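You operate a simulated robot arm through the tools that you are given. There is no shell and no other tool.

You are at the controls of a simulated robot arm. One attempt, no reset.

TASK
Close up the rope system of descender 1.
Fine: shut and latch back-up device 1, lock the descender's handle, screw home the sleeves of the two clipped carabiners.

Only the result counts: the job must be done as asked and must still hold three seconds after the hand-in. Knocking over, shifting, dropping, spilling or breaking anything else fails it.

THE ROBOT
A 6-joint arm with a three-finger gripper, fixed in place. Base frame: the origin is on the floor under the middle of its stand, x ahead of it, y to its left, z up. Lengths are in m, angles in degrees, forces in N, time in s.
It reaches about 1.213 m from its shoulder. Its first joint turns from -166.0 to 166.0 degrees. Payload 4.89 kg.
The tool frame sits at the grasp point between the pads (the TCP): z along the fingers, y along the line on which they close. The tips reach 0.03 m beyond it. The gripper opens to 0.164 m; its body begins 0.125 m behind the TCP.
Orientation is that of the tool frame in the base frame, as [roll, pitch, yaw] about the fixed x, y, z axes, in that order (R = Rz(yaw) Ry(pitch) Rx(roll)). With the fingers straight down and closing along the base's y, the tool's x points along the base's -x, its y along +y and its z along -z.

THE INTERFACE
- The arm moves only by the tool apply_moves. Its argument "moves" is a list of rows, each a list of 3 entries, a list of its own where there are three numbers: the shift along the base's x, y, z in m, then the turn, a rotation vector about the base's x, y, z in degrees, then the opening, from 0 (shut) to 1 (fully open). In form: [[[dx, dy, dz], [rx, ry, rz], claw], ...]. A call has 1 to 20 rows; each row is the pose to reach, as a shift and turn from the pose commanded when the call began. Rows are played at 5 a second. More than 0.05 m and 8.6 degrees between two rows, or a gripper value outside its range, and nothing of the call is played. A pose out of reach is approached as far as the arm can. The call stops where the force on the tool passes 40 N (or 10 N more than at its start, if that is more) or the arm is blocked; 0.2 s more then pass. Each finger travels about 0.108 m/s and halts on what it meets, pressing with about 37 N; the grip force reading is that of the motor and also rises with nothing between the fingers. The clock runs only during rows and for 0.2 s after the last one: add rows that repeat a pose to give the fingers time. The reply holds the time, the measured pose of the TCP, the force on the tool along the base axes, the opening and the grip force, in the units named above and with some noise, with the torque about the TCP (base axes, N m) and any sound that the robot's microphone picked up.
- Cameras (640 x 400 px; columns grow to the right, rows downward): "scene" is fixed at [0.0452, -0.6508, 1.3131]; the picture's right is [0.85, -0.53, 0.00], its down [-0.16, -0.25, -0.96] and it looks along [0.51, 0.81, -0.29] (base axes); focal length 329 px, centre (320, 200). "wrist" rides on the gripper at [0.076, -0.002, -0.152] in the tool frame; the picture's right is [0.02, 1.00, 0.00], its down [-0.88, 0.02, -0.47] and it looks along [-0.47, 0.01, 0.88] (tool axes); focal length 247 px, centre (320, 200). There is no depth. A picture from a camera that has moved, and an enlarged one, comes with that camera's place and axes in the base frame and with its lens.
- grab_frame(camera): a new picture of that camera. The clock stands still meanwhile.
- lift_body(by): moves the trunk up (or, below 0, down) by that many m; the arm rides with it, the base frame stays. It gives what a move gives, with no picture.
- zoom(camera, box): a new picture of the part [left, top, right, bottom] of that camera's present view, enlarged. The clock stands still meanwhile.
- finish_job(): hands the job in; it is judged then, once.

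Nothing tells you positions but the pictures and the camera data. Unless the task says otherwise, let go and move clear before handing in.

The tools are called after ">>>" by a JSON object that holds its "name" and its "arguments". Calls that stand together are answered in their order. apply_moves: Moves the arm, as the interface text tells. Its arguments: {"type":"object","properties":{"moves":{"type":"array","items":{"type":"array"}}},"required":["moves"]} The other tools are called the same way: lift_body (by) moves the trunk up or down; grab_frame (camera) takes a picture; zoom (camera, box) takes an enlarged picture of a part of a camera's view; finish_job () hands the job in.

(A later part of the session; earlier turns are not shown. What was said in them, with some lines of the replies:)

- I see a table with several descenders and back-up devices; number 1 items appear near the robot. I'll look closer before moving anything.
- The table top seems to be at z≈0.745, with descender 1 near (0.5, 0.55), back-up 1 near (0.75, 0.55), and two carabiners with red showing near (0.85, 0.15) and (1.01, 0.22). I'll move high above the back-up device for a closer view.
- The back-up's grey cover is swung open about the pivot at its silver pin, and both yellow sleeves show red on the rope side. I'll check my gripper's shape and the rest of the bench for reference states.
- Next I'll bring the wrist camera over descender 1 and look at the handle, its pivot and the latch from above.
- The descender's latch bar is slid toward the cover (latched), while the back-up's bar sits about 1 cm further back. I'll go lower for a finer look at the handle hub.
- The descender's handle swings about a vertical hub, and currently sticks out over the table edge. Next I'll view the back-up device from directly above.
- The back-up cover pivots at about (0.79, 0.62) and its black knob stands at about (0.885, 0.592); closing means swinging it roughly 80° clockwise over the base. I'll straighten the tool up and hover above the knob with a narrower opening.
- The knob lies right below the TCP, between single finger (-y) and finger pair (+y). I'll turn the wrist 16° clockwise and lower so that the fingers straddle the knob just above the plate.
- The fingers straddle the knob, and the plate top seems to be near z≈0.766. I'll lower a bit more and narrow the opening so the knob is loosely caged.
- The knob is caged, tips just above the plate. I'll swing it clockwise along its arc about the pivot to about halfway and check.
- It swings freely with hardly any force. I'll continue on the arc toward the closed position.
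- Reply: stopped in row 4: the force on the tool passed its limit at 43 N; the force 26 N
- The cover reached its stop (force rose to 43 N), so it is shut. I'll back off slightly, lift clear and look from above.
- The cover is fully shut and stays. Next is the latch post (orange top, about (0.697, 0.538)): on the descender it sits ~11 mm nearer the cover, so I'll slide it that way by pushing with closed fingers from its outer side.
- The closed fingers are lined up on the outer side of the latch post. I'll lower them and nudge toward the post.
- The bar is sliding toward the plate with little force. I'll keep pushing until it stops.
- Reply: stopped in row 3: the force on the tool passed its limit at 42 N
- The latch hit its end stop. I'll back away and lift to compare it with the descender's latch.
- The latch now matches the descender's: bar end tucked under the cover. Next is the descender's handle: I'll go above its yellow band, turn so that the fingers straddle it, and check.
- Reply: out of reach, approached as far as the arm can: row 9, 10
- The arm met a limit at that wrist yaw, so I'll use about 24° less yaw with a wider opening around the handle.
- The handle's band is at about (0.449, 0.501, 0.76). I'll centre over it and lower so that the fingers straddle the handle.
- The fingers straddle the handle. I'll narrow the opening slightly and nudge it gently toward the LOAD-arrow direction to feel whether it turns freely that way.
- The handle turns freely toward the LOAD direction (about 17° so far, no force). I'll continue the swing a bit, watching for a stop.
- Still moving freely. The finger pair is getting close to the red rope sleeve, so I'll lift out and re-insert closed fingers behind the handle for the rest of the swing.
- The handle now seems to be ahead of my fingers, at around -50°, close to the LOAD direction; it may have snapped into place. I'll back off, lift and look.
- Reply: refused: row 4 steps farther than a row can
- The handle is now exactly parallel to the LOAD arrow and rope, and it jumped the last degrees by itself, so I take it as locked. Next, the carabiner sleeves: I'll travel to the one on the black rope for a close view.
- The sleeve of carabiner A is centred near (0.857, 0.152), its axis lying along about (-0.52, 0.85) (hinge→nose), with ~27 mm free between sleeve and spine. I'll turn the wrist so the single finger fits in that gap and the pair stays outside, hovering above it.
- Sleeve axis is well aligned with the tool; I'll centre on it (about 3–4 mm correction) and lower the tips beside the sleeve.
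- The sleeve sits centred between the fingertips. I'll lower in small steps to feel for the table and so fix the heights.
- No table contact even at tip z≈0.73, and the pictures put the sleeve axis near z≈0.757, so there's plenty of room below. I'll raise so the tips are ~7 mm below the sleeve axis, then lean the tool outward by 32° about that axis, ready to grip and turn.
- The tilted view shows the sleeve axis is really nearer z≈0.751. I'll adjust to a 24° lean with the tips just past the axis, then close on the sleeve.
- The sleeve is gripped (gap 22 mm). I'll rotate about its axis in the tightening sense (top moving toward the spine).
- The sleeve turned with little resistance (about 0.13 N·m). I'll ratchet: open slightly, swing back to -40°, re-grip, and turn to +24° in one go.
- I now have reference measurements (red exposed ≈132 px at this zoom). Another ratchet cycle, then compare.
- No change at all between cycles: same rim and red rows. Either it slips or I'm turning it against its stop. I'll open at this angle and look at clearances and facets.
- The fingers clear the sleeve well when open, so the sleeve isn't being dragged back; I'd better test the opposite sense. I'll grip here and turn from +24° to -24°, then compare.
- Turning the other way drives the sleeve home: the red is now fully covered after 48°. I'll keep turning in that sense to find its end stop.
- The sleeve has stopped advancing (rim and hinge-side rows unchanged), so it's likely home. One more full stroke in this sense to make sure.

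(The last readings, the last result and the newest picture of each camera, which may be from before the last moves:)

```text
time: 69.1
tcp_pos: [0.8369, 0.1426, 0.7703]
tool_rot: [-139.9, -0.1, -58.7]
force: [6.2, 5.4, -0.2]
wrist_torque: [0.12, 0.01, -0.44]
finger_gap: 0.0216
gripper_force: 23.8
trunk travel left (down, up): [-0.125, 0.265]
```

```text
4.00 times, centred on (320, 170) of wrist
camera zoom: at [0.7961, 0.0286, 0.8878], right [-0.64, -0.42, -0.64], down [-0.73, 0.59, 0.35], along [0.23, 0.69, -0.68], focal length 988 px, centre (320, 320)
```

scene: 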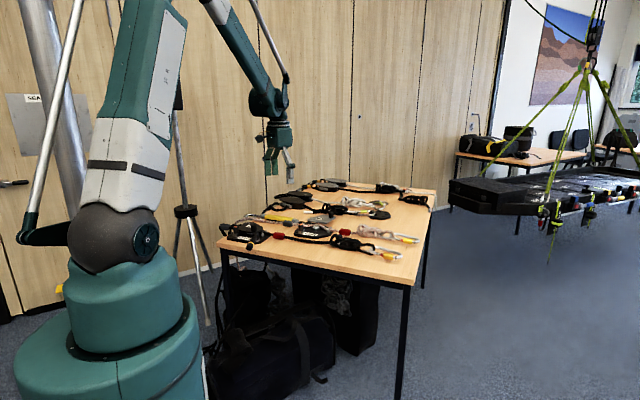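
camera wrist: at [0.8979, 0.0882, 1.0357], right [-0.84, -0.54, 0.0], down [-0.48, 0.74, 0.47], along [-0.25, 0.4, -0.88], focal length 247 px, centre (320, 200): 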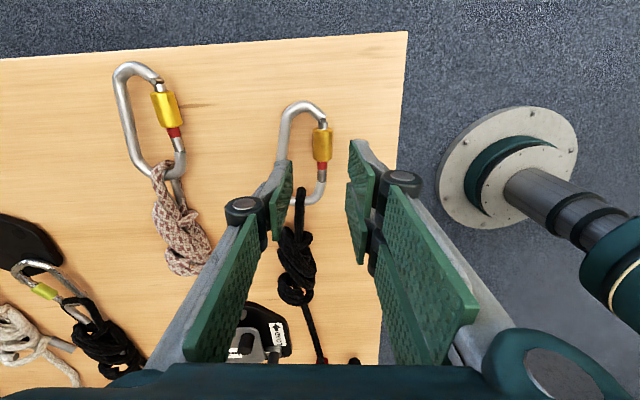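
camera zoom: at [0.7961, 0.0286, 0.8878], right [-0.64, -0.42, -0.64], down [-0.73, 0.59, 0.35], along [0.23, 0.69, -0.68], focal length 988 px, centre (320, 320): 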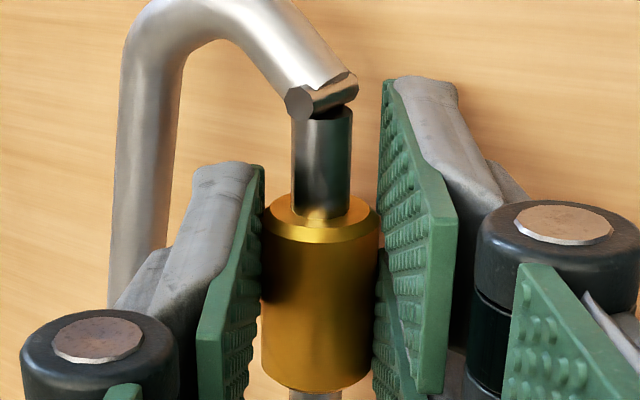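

The sleeve doesn't move any further: it's at its end stop with no red showing. I'll release, straighten up and lift to verify.

>>> {"name": "apply_moves", "arguments": {"moves": [[[0, 0, 0], [0, 0, 0], 0.19], [[0.0024, 0.00148, 0.00205], [-4.18, 6.82, 0], 0.19], [[0.00503, 0.00309, 0.00369], [-8.36, 13.64, 0], 0.19], [[0.00782, 0.0048, 0.00488], [-12.54, 20.46, 0], 0.19], [[0.01073, 0.00658, 0.00561], [-16.72, 27.28, 0], 0.19], [[0.0137, 0.0084, 0.00585], [-20.9, 34.1, 0], 0.22], [[0.0137, 0.0084, 0.03], [-20.9, 34.1, 0], 0.26], [[0.0137, 0.0084, 0.07], [-20.9, 34.1, 0], 0.26], [[0.0137, 0.0084, 0.11], [-20.9, 34.1, 0], 0.26]]}}

>>> {"name": "grab_frame", "arguments": {"camera": "wrist"}}

>>> {"name": "zoom", "arguments": {"camera": "wrist", "box": [260, 90, 380, 210]}}

>>> {"name": "zoom", "arguments": {"camera": "scene", "box": [355, 220, 435, 270]}}

```text
time: 71.1
tcp_pos: [0.8512, 0.1516, 0.879]
tool_rot: [179.9, -0.1, -58.6]
force: [1.5, 0.5, -1.4]
wrist_torque: [-0.04, 0.25, -0.02]
finger_gap: 0.0427
gripper_force: 0.1
trunk travel left (down, up): [-0.125, 0.265]
```

```text
taken
camera wrist: at [0.8942, 0.0882, 1.0313], right [-0.84, -0.54, 0.0], down [-0.47, 0.74, 0.47], along [-0.25, 0.4, -0.88], focal length 247 px, centre (320, 200)
```

wrist: 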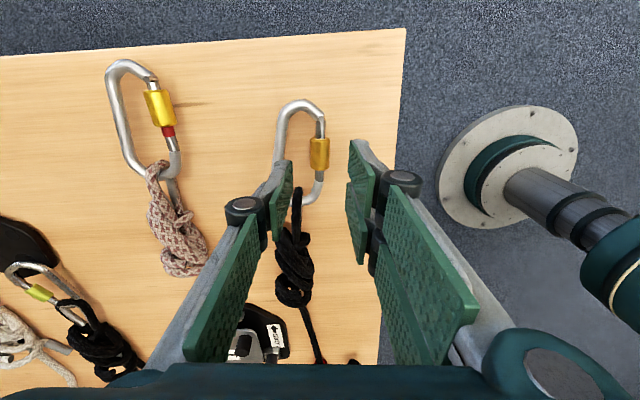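

```text
3.33 times, centred on (320, 150) of wrist
camera zoom: at [0.8942, 0.0882, 1.0313], right [-0.84, -0.54, 0.0], down [-0.47, 0.74, 0.47], along [-0.25, 0.4, -0.88], focal length 823 px, centre (320, 367)
```

zoom: 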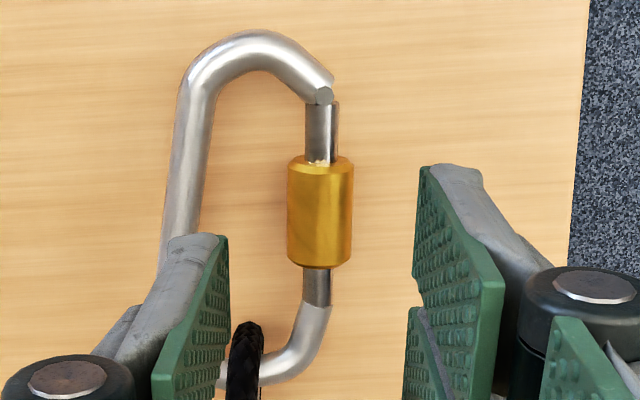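

```text
8.00 times, centred on (395, 245) of scene
camera zoom: at [0.0452, -0.6508, 1.3131], right [0.85, -0.53, 0.0], down [-0.16, -0.25, -0.96], along [0.51, 0.81, -0.29], focal length 2630 px, centre (-280, -160)
```

zoom: 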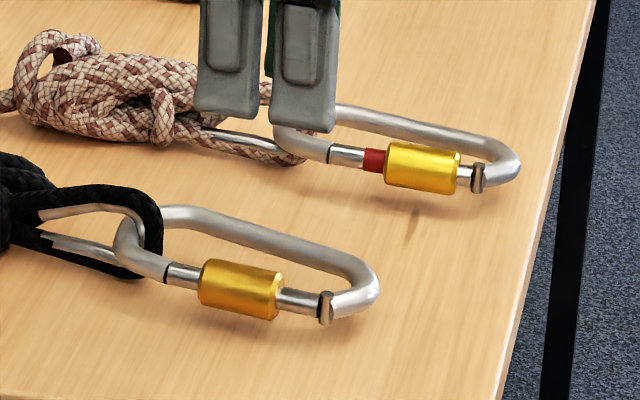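

Carabiner A is done: red fully hidden, carabiner unmoved. Now to carabiner B (speckled rope), sleeve near (1.015, 0.215).

>>> {"name": "apply_moves", "arguments": {"moves": [[[0.03, 0.012, 0.0], [0, 0, 0], 0.26], [[0.06, 0.024, 0.0], [0, 0, 0], 0.26], [[0.09, 0.036, 0.0], [0, 0, 0], 0.26], [[0.12, 0.048, 0.0], [0, 0, 0], 0.26], [[0.15, 0.06, 0.0], [0, 0, 0], 0.26], [[0.164, 0.0626, 0.0], [0, 0, 0], 0.26]]}}

>>> {"name": "grab_frame", "arguments": {"camera": "wrist"}}

>>> {"name": "zoom", "arguments": {"camera": "wrist", "box": [260, 90, 380, 210]}}

>>> {"name": "zoom", "arguments": {"camera": "wrist", "box": [300, 110, 345, 180]}}

```text
time: 72.5
tcp_pos: [1.0144, 0.2136, 0.8804]
tool_rot: [-180.0, -0.1, -58.6]
force: [-0.6, 0.4, 0.4]
wrist_torque: [0.04, -0.07, -0.02]
finger_gap: 0.0425
gripper_force: 0.1
trunk travel left (down, up): [-0.125, 0.265]
```

```text
taken
camera wrist: at [1.0574, 0.1501, 1.0332], right [-0.84, -0.54, 0.0], down [-0.48, 0.74, 0.47], along [-0.25, 0.4, -0.88], focal length 247 px, centre (320, 200)
```

wrist: 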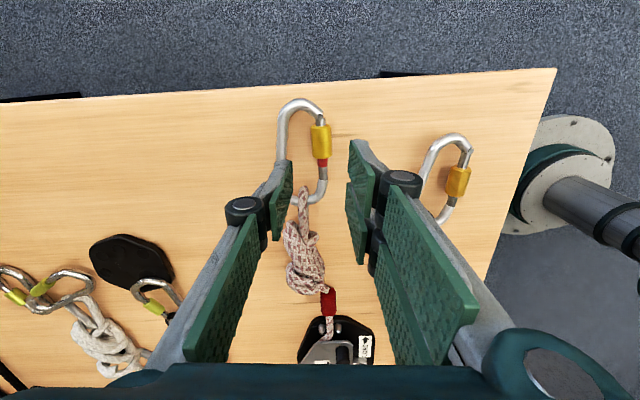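

```text
3.33 times, centred on (320, 150) of wrist
camera zoom: at [1.0574, 0.1501, 1.0332], right [-0.84, -0.54, 0.0], down [-0.48, 0.74, 0.47], along [-0.25, 0.4, -0.88], focal length 823 px, centre (320, 367)
```

zoom: 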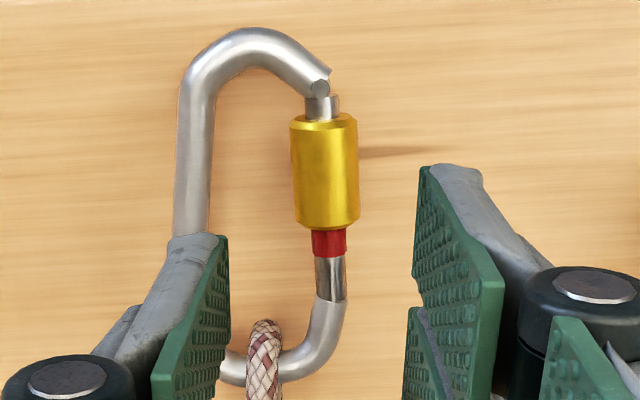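

```text
5.71 times, centred on (322, 145) of wrist
camera zoom: at [1.0574, 0.1501, 1.0332], right [-0.84, -0.54, 0.0], down [-0.48, 0.74, 0.47], along [-0.25, 0.4, -0.88], focal length 1411 px, centre (306, 514)
```

zoom: 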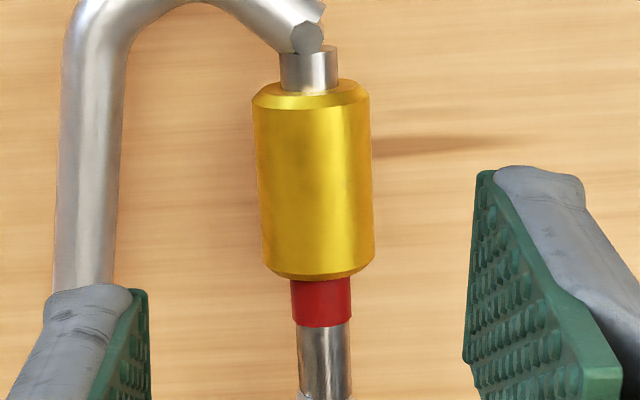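

B's axis is rotated about 4° relative to A's; otherwise the layout is the same. I'll correct yaw and centring and lower around the sleeve to the same height.

>>> {"name": "apply_moves", "arguments": {"moves": [[[-0.0026, 0.0017, 0.0], [0, 0, 4], 0.22], [[-0.0026, 0.0017, -0.04], [0, 0, 4], 0.22], [[-0.0026, 0.0017, -0.08], [0, 0, 4], 0.22]]}}

>>> {"name": "zoom", "arguments": {"camera": "wrist", "box": [230, 70, 410, 230]}}

>>> {"name": "zoom", "arguments": {"camera": "scene", "box": [375, 210, 435, 260]}}

```text
time: 73.3
tcp_pos: [1.0109, 0.2146, 0.8012]
tool_rot: [-179.8, -0.1, -54.6]
force: [-1.2, -0.1, 1.6]
wrist_torque: [0.04, -0.26, 0.01]
finger_gap: 0.0364
gripper_force: 0.0
trunk travel left (down, up): [-0.125, 0.265]
```

```text
2.50 times, centred on (320, 150) of wrist
camera zoom: at [1.0586, 0.1551, 0.9539], right [-0.8, -0.6, 0.0], down [-0.53, 0.71, 0.47], along [-0.28, 0.38, -0.88], focal length 617 px, centre (320, 325)
```

zoom: 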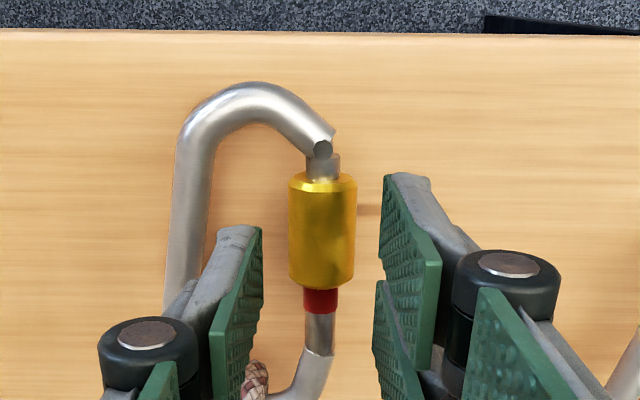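

```text
8.00 times, centred on (405, 235) of scene
camera zoom: at [0.0452, -0.6508, 1.3131], right [0.85, -0.53, 0.0], down [-0.16, -0.25, -0.96], along [0.51, 0.81, -0.29], focal length 2630 px, centre (-360, -80)
```

zoom: 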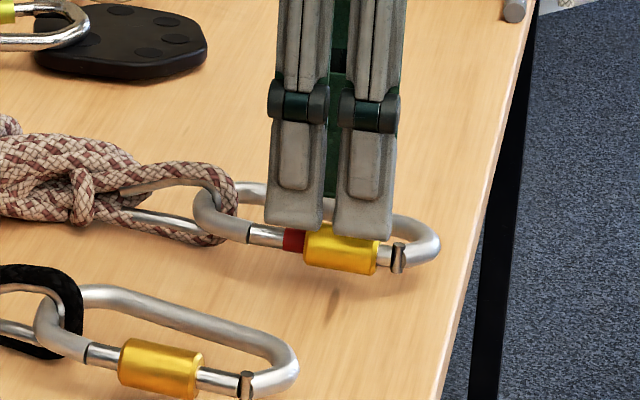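

>>> {"name": "apply_moves", "arguments": {"moves": [[[0, 0, -0.0144], [0, 0, 0], 0.21], [[0, 0, -0.0244], [0, 0, 0], 0.2], [[0.00284, 0.00202, -0.02464], [-4.63, 6.52, 0], 0.19], [[0.00562, 0.00399, -0.02537], [-9.27, 13.04, 0], 0.19], [[0.00829, 0.00589, -0.02656], [-13.9, 19.56, 0], 0.19]]}}

>>> {"name": "zoom", "arguments": {"camera": "wrist", "box": [230, 70, 410, 230]}}

>>> {"name": "zoom", "arguments": {"camera": "scene", "box": [375, 210, 435, 260]}}

```text
time: 74.5
tcp_pos: [1.0193, 0.2213, 0.7736]
tool_rot: [156.0, -0.1, -54.6]
force: [-0.5, -1.5, 2.0]
wrist_torque: [0.22, -0.25, 0.01]
finger_gap: 0.0313
gripper_force: 0.2
trunk travel left (down, up): [-0.125, 0.265]
```

```text
2.50 times, centred on (320, 150) of wrist
camera zoom: at [1.1174, 0.1969, 0.9134], right [-0.73, -0.55, 0.41], down [-0.37, 0.82, 0.44], along [-0.57, 0.17, -0.8], focal length 617 px, centre (320, 325)
```

zoom: 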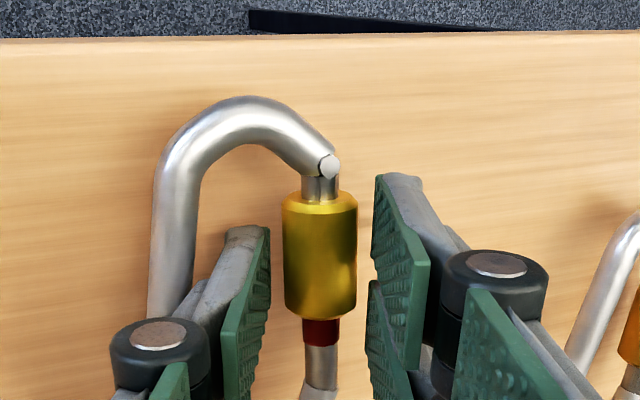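

```text
8.00 times, centred on (405, 235) of scene
camera zoom: at [0.0452, -0.6508, 1.3131], right [0.85, -0.53, 0.0], down [-0.16, -0.25, -0.96], along [0.51, 0.81, -0.29], focal length 2630 px, centre (-360, -80)
```

zoom: 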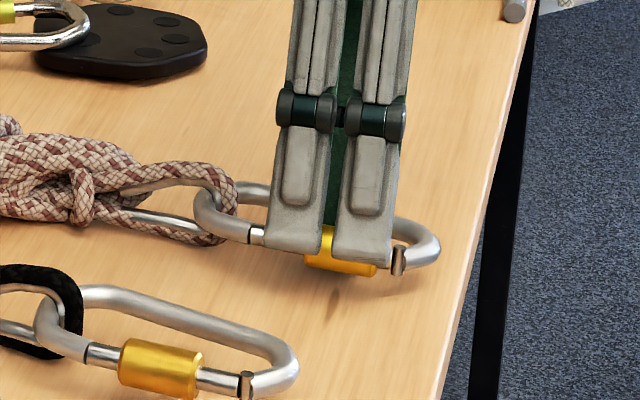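

Well centred. I'll grip and turn in the sense that worked, from +24° to -40°.

>>> {"name": "apply_moves", "arguments": {"moves": [[[0, 0, 0], [0, 0, 0], 0.0], [[0, 0, 0], [0, 0, 0], 0.0], [[-0.00267, -0.0019, 0.0012], [4.63, -6.52, 0], 0.0], [[-0.00545, -0.00387, 0.00192], [9.27, -13.04, 0], 0.0], [[-0.00829, -0.00589, 0.00216], [13.9, -19.56, 0], 0.0], [[-0.01113, -0.0079, 0.00192], [18.54, -26.08, 0], 0.0], [[-0.01391, -0.00988, 0.0012], [23.17, -32.6, 0], 0.0], [[-0.01658, -0.01178, 0.0], [27.81, -39.12, 0], 0.0], [[-0.01909, -0.01356, -0.00164], [32.44, -45.65, 0], 0.0], [[-0.02139, -0.0152, -0.00369], [37.08, -52.17, 0], 0.0]]}}

>>> {"name": "zoom", "arguments": {"camera": "wrist", "box": [290, 120, 350, 220]}}

>>> {"name": "zoom", "arguments": {"camera": "wrist", "box": [300, 195, 340, 225]}}

>>> {"name": "zoom", "arguments": {"camera": "scene", "box": [375, 210, 435, 260]}}

```text
time: 76.7
tcp_pos: [0.9992, 0.2071, 0.7692]
tool_rot: [-139.9, -0.1, -54.7]
force: [-0.6, 2.2, -1.6]
wrist_torque: [-0.15, 0.03, 0.08]
finger_gap: 0.0218
gripper_force: 24.0
trunk travel left (down, up): [-0.125, 0.265]
```

```text
4.00 times, centred on (320, 170) of wrist
camera zoom: at [0.9659, 0.0897, 0.8872], right [-0.61, -0.46, -0.64], down [-0.77, 0.53, 0.35], along [0.18, 0.71, -0.68], focal length 988 px, centre (320, 320)
```

zoom: 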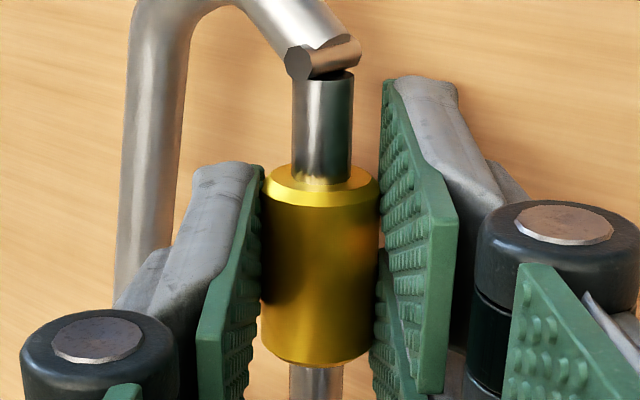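

```text
13.33 times, centred on (320, 210) of wrist
camera zoom: at [0.9659, 0.0897, 0.8872], right [-0.61, -0.46, -0.64], down [-0.77, 0.53, 0.35], along [0.18, 0.71, -0.68], focal length 3293 px, centre (320, 67)
```

zoom: 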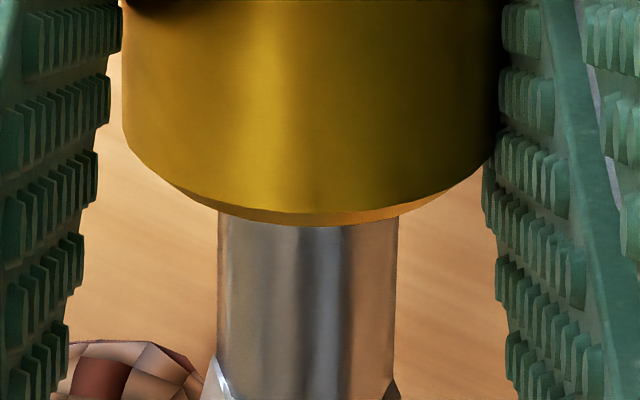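

```text
8.00 times, centred on (405, 235) of scene
camera zoom: at [0.0452, -0.6508, 1.3131], right [0.85, -0.53, 0.0], down [-0.16, -0.25, -0.96], along [0.51, 0.81, -0.29], focal length 2630 px, centre (-360, -80)
```

zoom: 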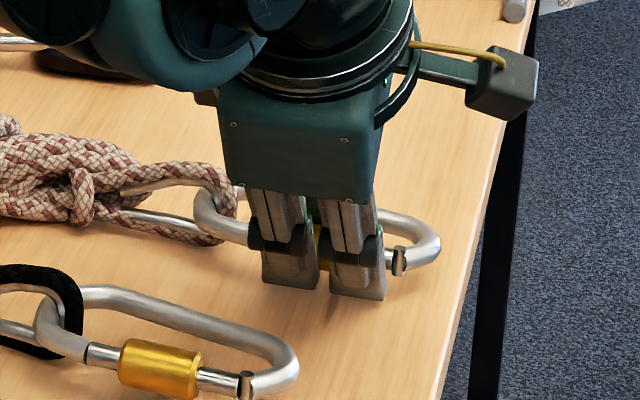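

The red on B is covered too. One confirming stroke in the same sense, as with A.

>>> {"name": "apply_moves", "arguments": {"moves": [[[0, 0, 0], [0, 0, 0], 0.19], [[0.0023, 0.00163, 0.00205], [-4.63, 6.52, 0], 0.19], [[0.00481, 0.00342, 0.00369], [-9.27, 13.04, 0], 0.19], [[0.00748, 0.00532, 0.00488], [-13.9, 19.56, 0], 0.19], [[0.01026, 0.00729, 0.00561], [-18.54, 26.08, 0], 0.19], [[0.0131, 0.00931, 0.00585], [-23.17, 32.6, 0], 0.19], [[0.01594, 0.01132, 0.00561], [-27.81, 39.12, 0], 0.19], [[0.01872, 0.0133, 0.00488], [-32.44, 45.65, 0], 0.19], [[0.02139, 0.0152, 0.00369], [-37.08, 52.17, 0], 0.19], [[0.02139, 0.0152, 0.00369], [-37.08, 52.17, 0], 0.0], [[0.02139, 0.0152, 0.00369], [-37.08, 52.17, 0], 0.0], [[0.01872, 0.0133, 0.00488], [-32.44, 45.65, 0], 0.0], [[0.01594, 0.01132, 0.00561], [-27.81, 39.12, 0], 0.0], [[0.0131, 0.00931, 0.00585], [-23.17, 32.6, 0], 0.0], [[0.01026, 0.00729, 0.00561], [-18.54, 26.08, 0], 0.0], [[0.00748, 0.00532, 0.00488], [-13.9, 19.56, 0], 0.0], [[0.00481, 0.00342, 0.00369], [-9.27, 13.04, 0], 0.0], [[0.0023, 0.00163, 0.00205], [-4.63, 6.52, 0], 0.0], [[0, 0, 0], [0, 0, 0], 0.0]]}}

>>> {"name": "zoom", "arguments": {"camera": "wrist", "box": [290, 120, 350, 220]}}

>>> {"name": "zoom", "arguments": {"camera": "wrist", "box": [300, 195, 340, 225]}}

```text
time: 80.7
tcp_pos: [0.9997, 0.2055, 0.7694]
tool_rot: [-139.9, 0.0, -54.6]
force: [-7.8, -0.9, -6.5]
wrist_torque: [-0.3, 0.2, 0.53]
finger_gap: 0.0219
gripper_force: 24.8
trunk travel left (down, up): [-0.125, 0.265]
```

```text
4.00 times, centred on (320, 170) of wrist
camera zoom: at [0.9658, 0.0892, 0.8876], right [-0.61, -0.46, -0.64], down [-0.77, 0.53, 0.35], along [0.18, 0.71, -0.68], focal length 988 px, centre (320, 320)
```

zoom: 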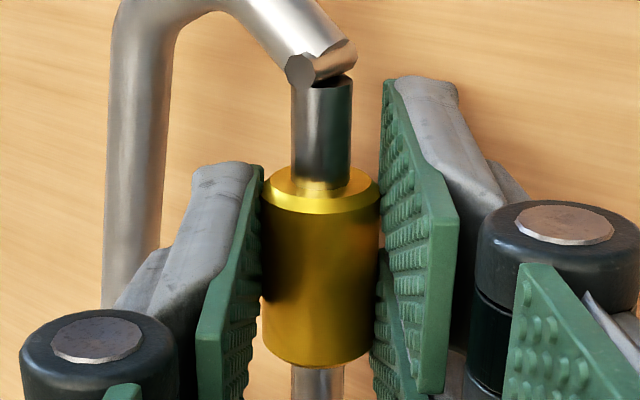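

```text
13.33 times, centred on (320, 210) of wrist
camera zoom: at [0.9658, 0.0892, 0.8876], right [-0.61, -0.46, -0.64], down [-0.77, 0.53, 0.35], along [0.18, 0.71, -0.68], focal length 3293 px, centre (320, 67)
```

zoom: 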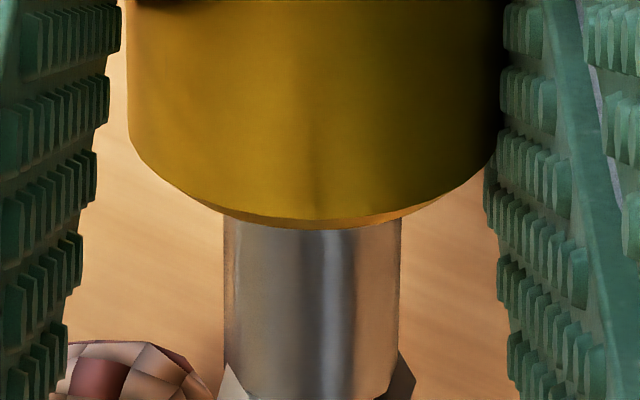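

B's sleeve is at its stop as well. Releasing, straightening and lifting clear.

>>> {"name": "apply_moves", "arguments": {"moves": [[[0, 0, 0], [0, 0, 0], 0.19], [[0.0023, 0.00163, 0.00205], [-4.63, 6.52, 0], 0.19], [[0.00481, 0.00342, 0.00369], [-9.27, 13.04, 0], 0.19], [[0.00748, 0.00532, 0.00488], [-13.9, 19.56, 0], 0.19], [[0.01026, 0.00729, 0.00561], [-18.54, 26.08, 0], 0.19], [[0.0131, 0.00931, 0.00585], [-23.17, 32.6, 0], 0.22], [[0.0131, 0.00931, 0.03], [-23.17, 32.6, 0], 0.25], [[0.0131, 0.00931, 0.07], [-23.17, 32.6, 0], 0.26], [[0.0131, 0.00931, 0.115], [-23.17, 32.6, 0], 0.26]]}}

>>> {"name": "grab_frame", "arguments": {"camera": "wrist"}}

>>> {"name": "zoom", "arguments": {"camera": "wrist", "box": [260, 90, 380, 210]}}

>>> {"name": "zoom", "arguments": {"camera": "scene", "box": [355, 215, 435, 275]}}

```text
time: 82.7
tcp_pos: [1.0117, 0.2172, 0.8839]
tool_rot: [-179.9, -0.1, -54.7]
force: [1.0, -0.2, -1.5]
wrist_torque: [-0.04, 0.24, 0.01]
finger_gap: 0.0425
gripper_force: 0.1
trunk travel left (down, up): [-0.125, 0.265]
```

```text
taken
camera wrist: at [1.0601, 0.1565, 1.0362], right [-0.8, -0.6, 0.0], down [-0.53, 0.71, 0.47], along [-0.28, 0.38, -0.88], focal length 247 px, centre (320, 200)
```

wrist: 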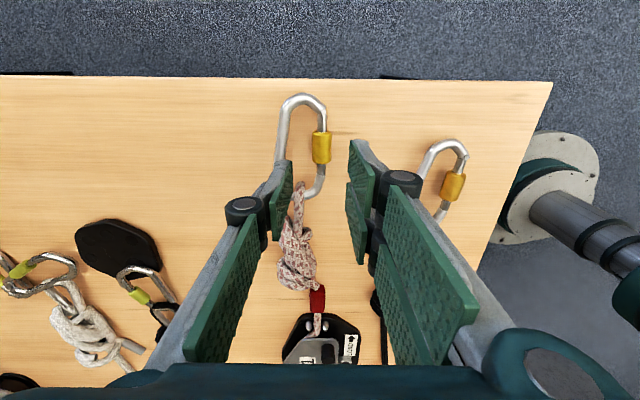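

```text
3.33 times, centred on (320, 150) of wrist
camera zoom: at [1.0601, 0.1565, 1.0362], right [-0.8, -0.6, 0.0], down [-0.53, 0.71, 0.47], along [-0.28, 0.38, -0.88], focal length 823 px, centre (320, 367)
```

zoom: 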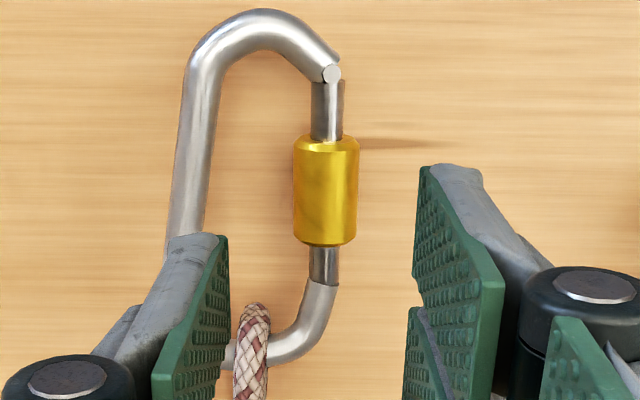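

```text
6.67 times, centred on (395, 245) of scene
camera zoom: at [0.0452, -0.6508, 1.3131], right [0.85, -0.53, 0.0], down [-0.16, -0.25, -0.96], along [0.51, 0.81, -0.29], focal length 2192 px, centre (-180, -100)
```

zoom: 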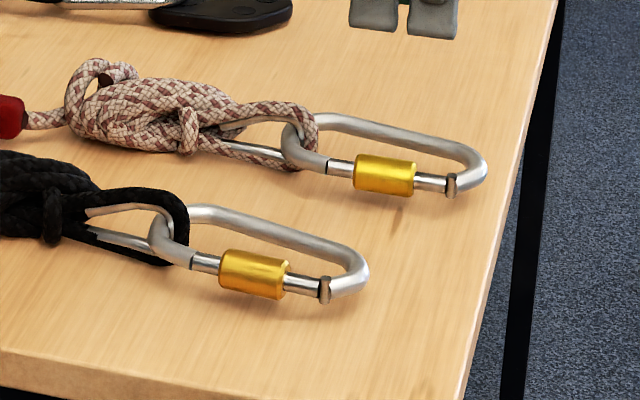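

Both sleeves now hide the red completely and the carabiners lie as before. I'll move back up over the devices to verify the cover, latch and handle from above.

>>> {"name": "apply_moves", "arguments": {"moves": [[[-0.04, 0.02, 0.02], [0, 0, -8], 0.26], [[-0.08, 0.04, 0.04], [0, 0, -16], 0.26], [[-0.115, 0.07, 0.05], [0, 0, -24], 0.26], [[-0.15, 0.1, 0.06], [0, 0, -32], 0.26], [[-0.185, 0.13, 0.07], [0, 0, -40], 0.26], [[-0.22, 0.16, 0.08], [0, 0, -48], 0.26], [[-0.25, 0.19, 0.08], [0, 0, -56], 0.26], [[-0.28, 0.22, 0.08], [0, 0, -64], 0.26], [[-0.31, 0.25, 0.08], [0, 0, -72], 0.26], [[-0.335, 0.28, 0.08], [0, 0, -80], 0.26], [[-0.36, 0.3, 0.08], [0, 0, -88], 0.26], [[-0.385, 0.315, 0.08], [0, 0, -96], 0.26], [[-0.41, 0.325, 0.08], [0, 0, -104], 0.26], [[-0.43, 0.33, 0.08], [0, 0, -112], 0.26], [[-0.44, 0.33, 0.08], [0, 0, -120], 0.26], [[-0.45, 0.33, 0.08], [0, 0, -125], 0.26]]}}

>>> {"name": "grab_frame", "arguments": {"camera": "wrist"}}

>>> {"name": "grab_frame", "arguments": {"camera": "scene"}}

>>> {"name": "zoom", "arguments": {"camera": "scene", "box": [210, 190, 350, 260]}}

```text
time: 86.1
tcp_pos: [0.5617, 0.5466, 0.965]
tool_rot: [180.0, -0.2, -179.7]
force: [0.4, -0.7, -0.7]
wrist_torque: [-0.02, 0.05, 0.0]
finger_gap: 0.0428
gripper_force: 0.1
trunk travel left (down, up): [-0.125, 0.265]
```

```text
taken
camera wrist: at [0.4874, 0.5452, 1.1172], right [-0.03, 1.0, 0.0], down [0.88, 0.02, 0.47], along [0.47, 0.01, -0.88], focal length 247 px, centre (320, 200)
```

wrist: 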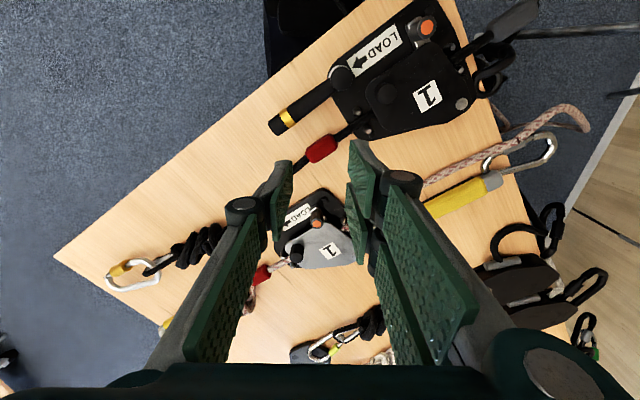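

```text
taken
```

scene: 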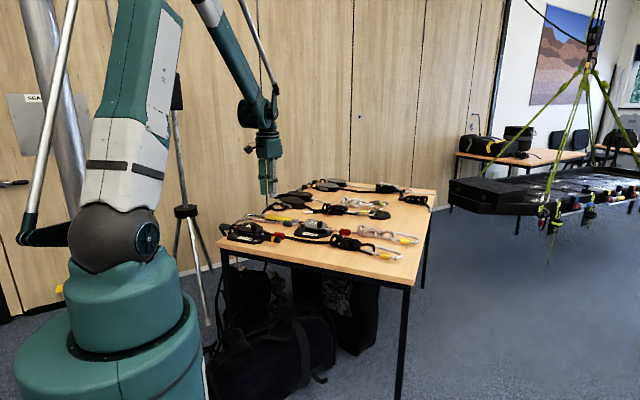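

```text
4.57 times, centred on (280, 225) of scene
camera zoom: at [0.0452, -0.6508, 1.3131], right [0.85, -0.53, 0.0], down [-0.16, -0.25, -0.96], along [0.51, 0.81, -0.29], focal length 1503 px, centre (503, 86)
```

zoom: 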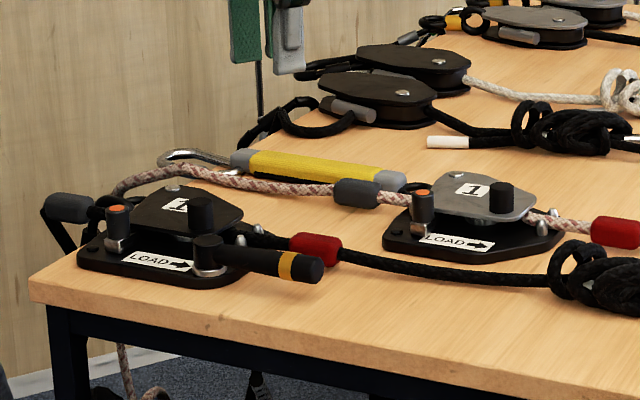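

>>> {"name": "zoom", "arguments": {"camera": "wrist", "box": [260, 0, 500, 150]}}

>>> {"name": "zoom", "arguments": {"camera": "scene", "box": [285, 200, 345, 240]}}

>>> {"name": "zoom", "arguments": {"camera": "scene", "box": [220, 205, 285, 250]}}

>>> {"name": "zoom", "arguments": {"camera": "wrist", "box": [265, 180, 365, 280]}}

```text
2.67 times, centred on (380, 75) of wrist
camera zoom: at [0.4874, 0.5452, 1.1172], right [-0.03, 1.0, 0.0], down [0.88, 0.02, 0.47], along [0.47, 0.01, -0.88], focal length 659 px, centre (160, 533)
```

zoom: 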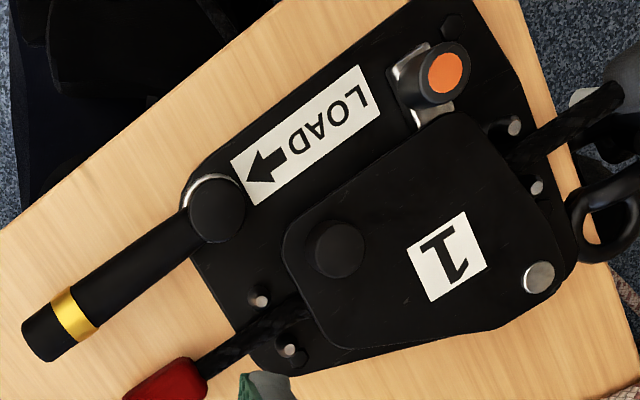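

```text
10.00 times, centred on (315, 220) of scene
camera zoom: at [0.0452, -0.6508, 1.3131], right [0.85, -0.53, 0.0], down [-0.16, -0.25, -0.96], along [0.51, 0.81, -0.29], focal length 3288 px, centre (370, 0)
```

zoom: 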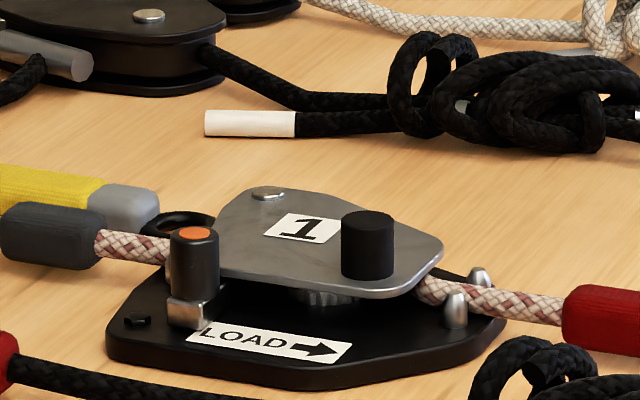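

```text
8.89 times, centred on (252, 228) of scene
camera zoom: at [0.0452, -0.6508, 1.3131], right [0.85, -0.53, 0.0], down [-0.16, -0.25, -0.96], along [0.51, 0.81, -0.29], focal length 2922 px, centre (920, -44)
```

zoom: 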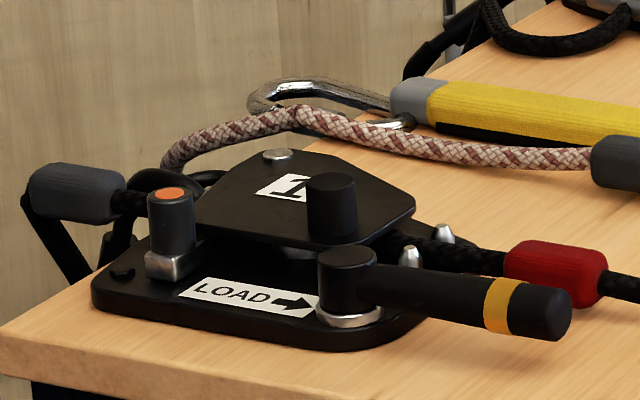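

```text
4.00 times, centred on (315, 230) of wrist
camera zoom: at [0.4874, 0.5452, 1.1172], right [-0.03, 1.0, 0.0], down [0.88, 0.02, 0.47], along [0.47, 0.01, -0.88], focal length 988 px, centre (340, 80)
```

zoom: 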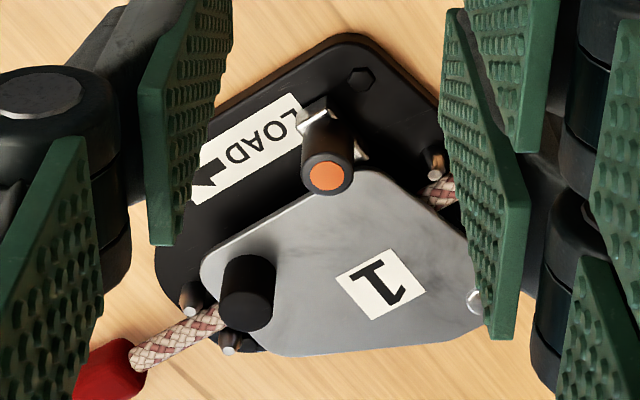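

Everything matches: cover shut, latch bar tucked under it, handle parallel to the LOAD arrow. A last look at the sleeves before handing in, with the gripper moved further up.

>>> {"name": "apply_moves", "arguments": {"moves": [[[-0.03, 0.0, 0.03], [0, 0, 0], 0.4], [[-0.06, 0.0, 0.05], [0, 0, 0], 0.5], [[-0.08, 0.0, 0.06], [0, 0, 0], 0.5], [[-0.08, 0.0, 0.06], [0, 0, 0], 0.5]]}}

>>> {"name": "zoom", "arguments": {"camera": "scene", "box": [320, 200, 440, 275]}}

>>> {"name": "zoom", "arguments": {"camera": "scene", "box": [210, 170, 450, 320]}}

```text
time: 87.1
tcp_pos: [0.4819, 0.5451, 1.0259]
tool_rot: [-179.9, -0.1, -179.6]
force: [0.0, -0.1, 1.3]
wrist_torque: [0.04, -0.05, 0.03]
finger_gap: 0.0821
gripper_force: 0.0
trunk travel left (down, up): [-0.125, 0.265]
```

```text
5.33 times, centred on (380, 238) of scene
camera zoom: at [0.0452, -0.6508, 1.3131], right [0.85, -0.53, 0.0], down [-0.16, -0.25, -0.96], along [0.51, 0.81, -0.29], focal length 1754 px, centre (0, 0)
```

zoom: 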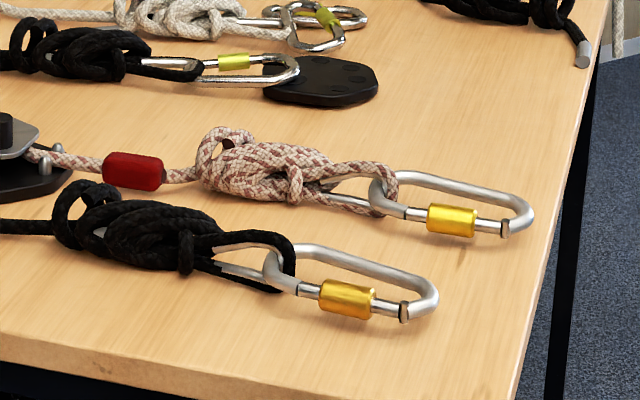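

```text
2.67 times, centred on (330, 245) of scene
camera zoom: at [0.0452, -0.6508, 1.3131], right [0.85, -0.53, 0.0], down [-0.16, -0.25, -0.96], along [0.51, 0.81, -0.29], focal length 877 px, centre (293, 80)
```

zoom: 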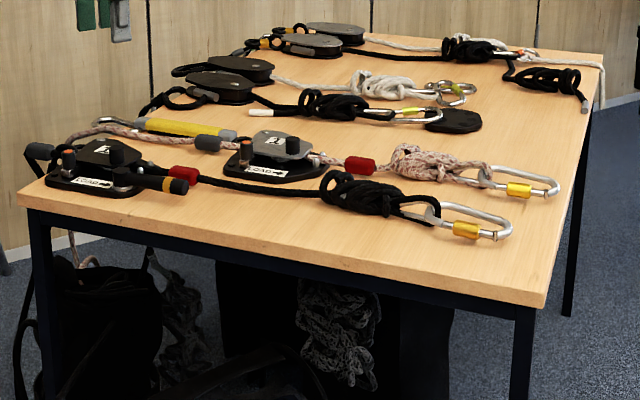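

The back-up cover is shut and latched, the handle sits along the LOAD arrow, and both sleeves are home with no red showing. Nothing else on the bench has moved and the arm is clear, so I'm handing in.

>>> {"name": "finish_job", "arguments": {}}

```text
The job is handed in.
```

I closed up the rope system of descender 1 and handed the job in. I haven't been told the verdict.

- **Back-up device 1:** I swung the cover shut until it hit its stop, then slid the latch bar in under the cover until it stopped too. It now sits like the latch on the descender.
- **Descender handle:** I swung it round until it lay parallel to the LOAD arrow. It jumped the last 10° or so by itself, which is why I take it as locked. I did not test it by pushing further.
- **Both carabiner sleeves:** I turned each one until it would go no further, and the red is fully covered on both. On the first one I began in the wrong direction. It only slipped against its open stop before I reversed.

In the last pictures nothing else on the table had moved. The gripper was open and well above the table when I handed in.
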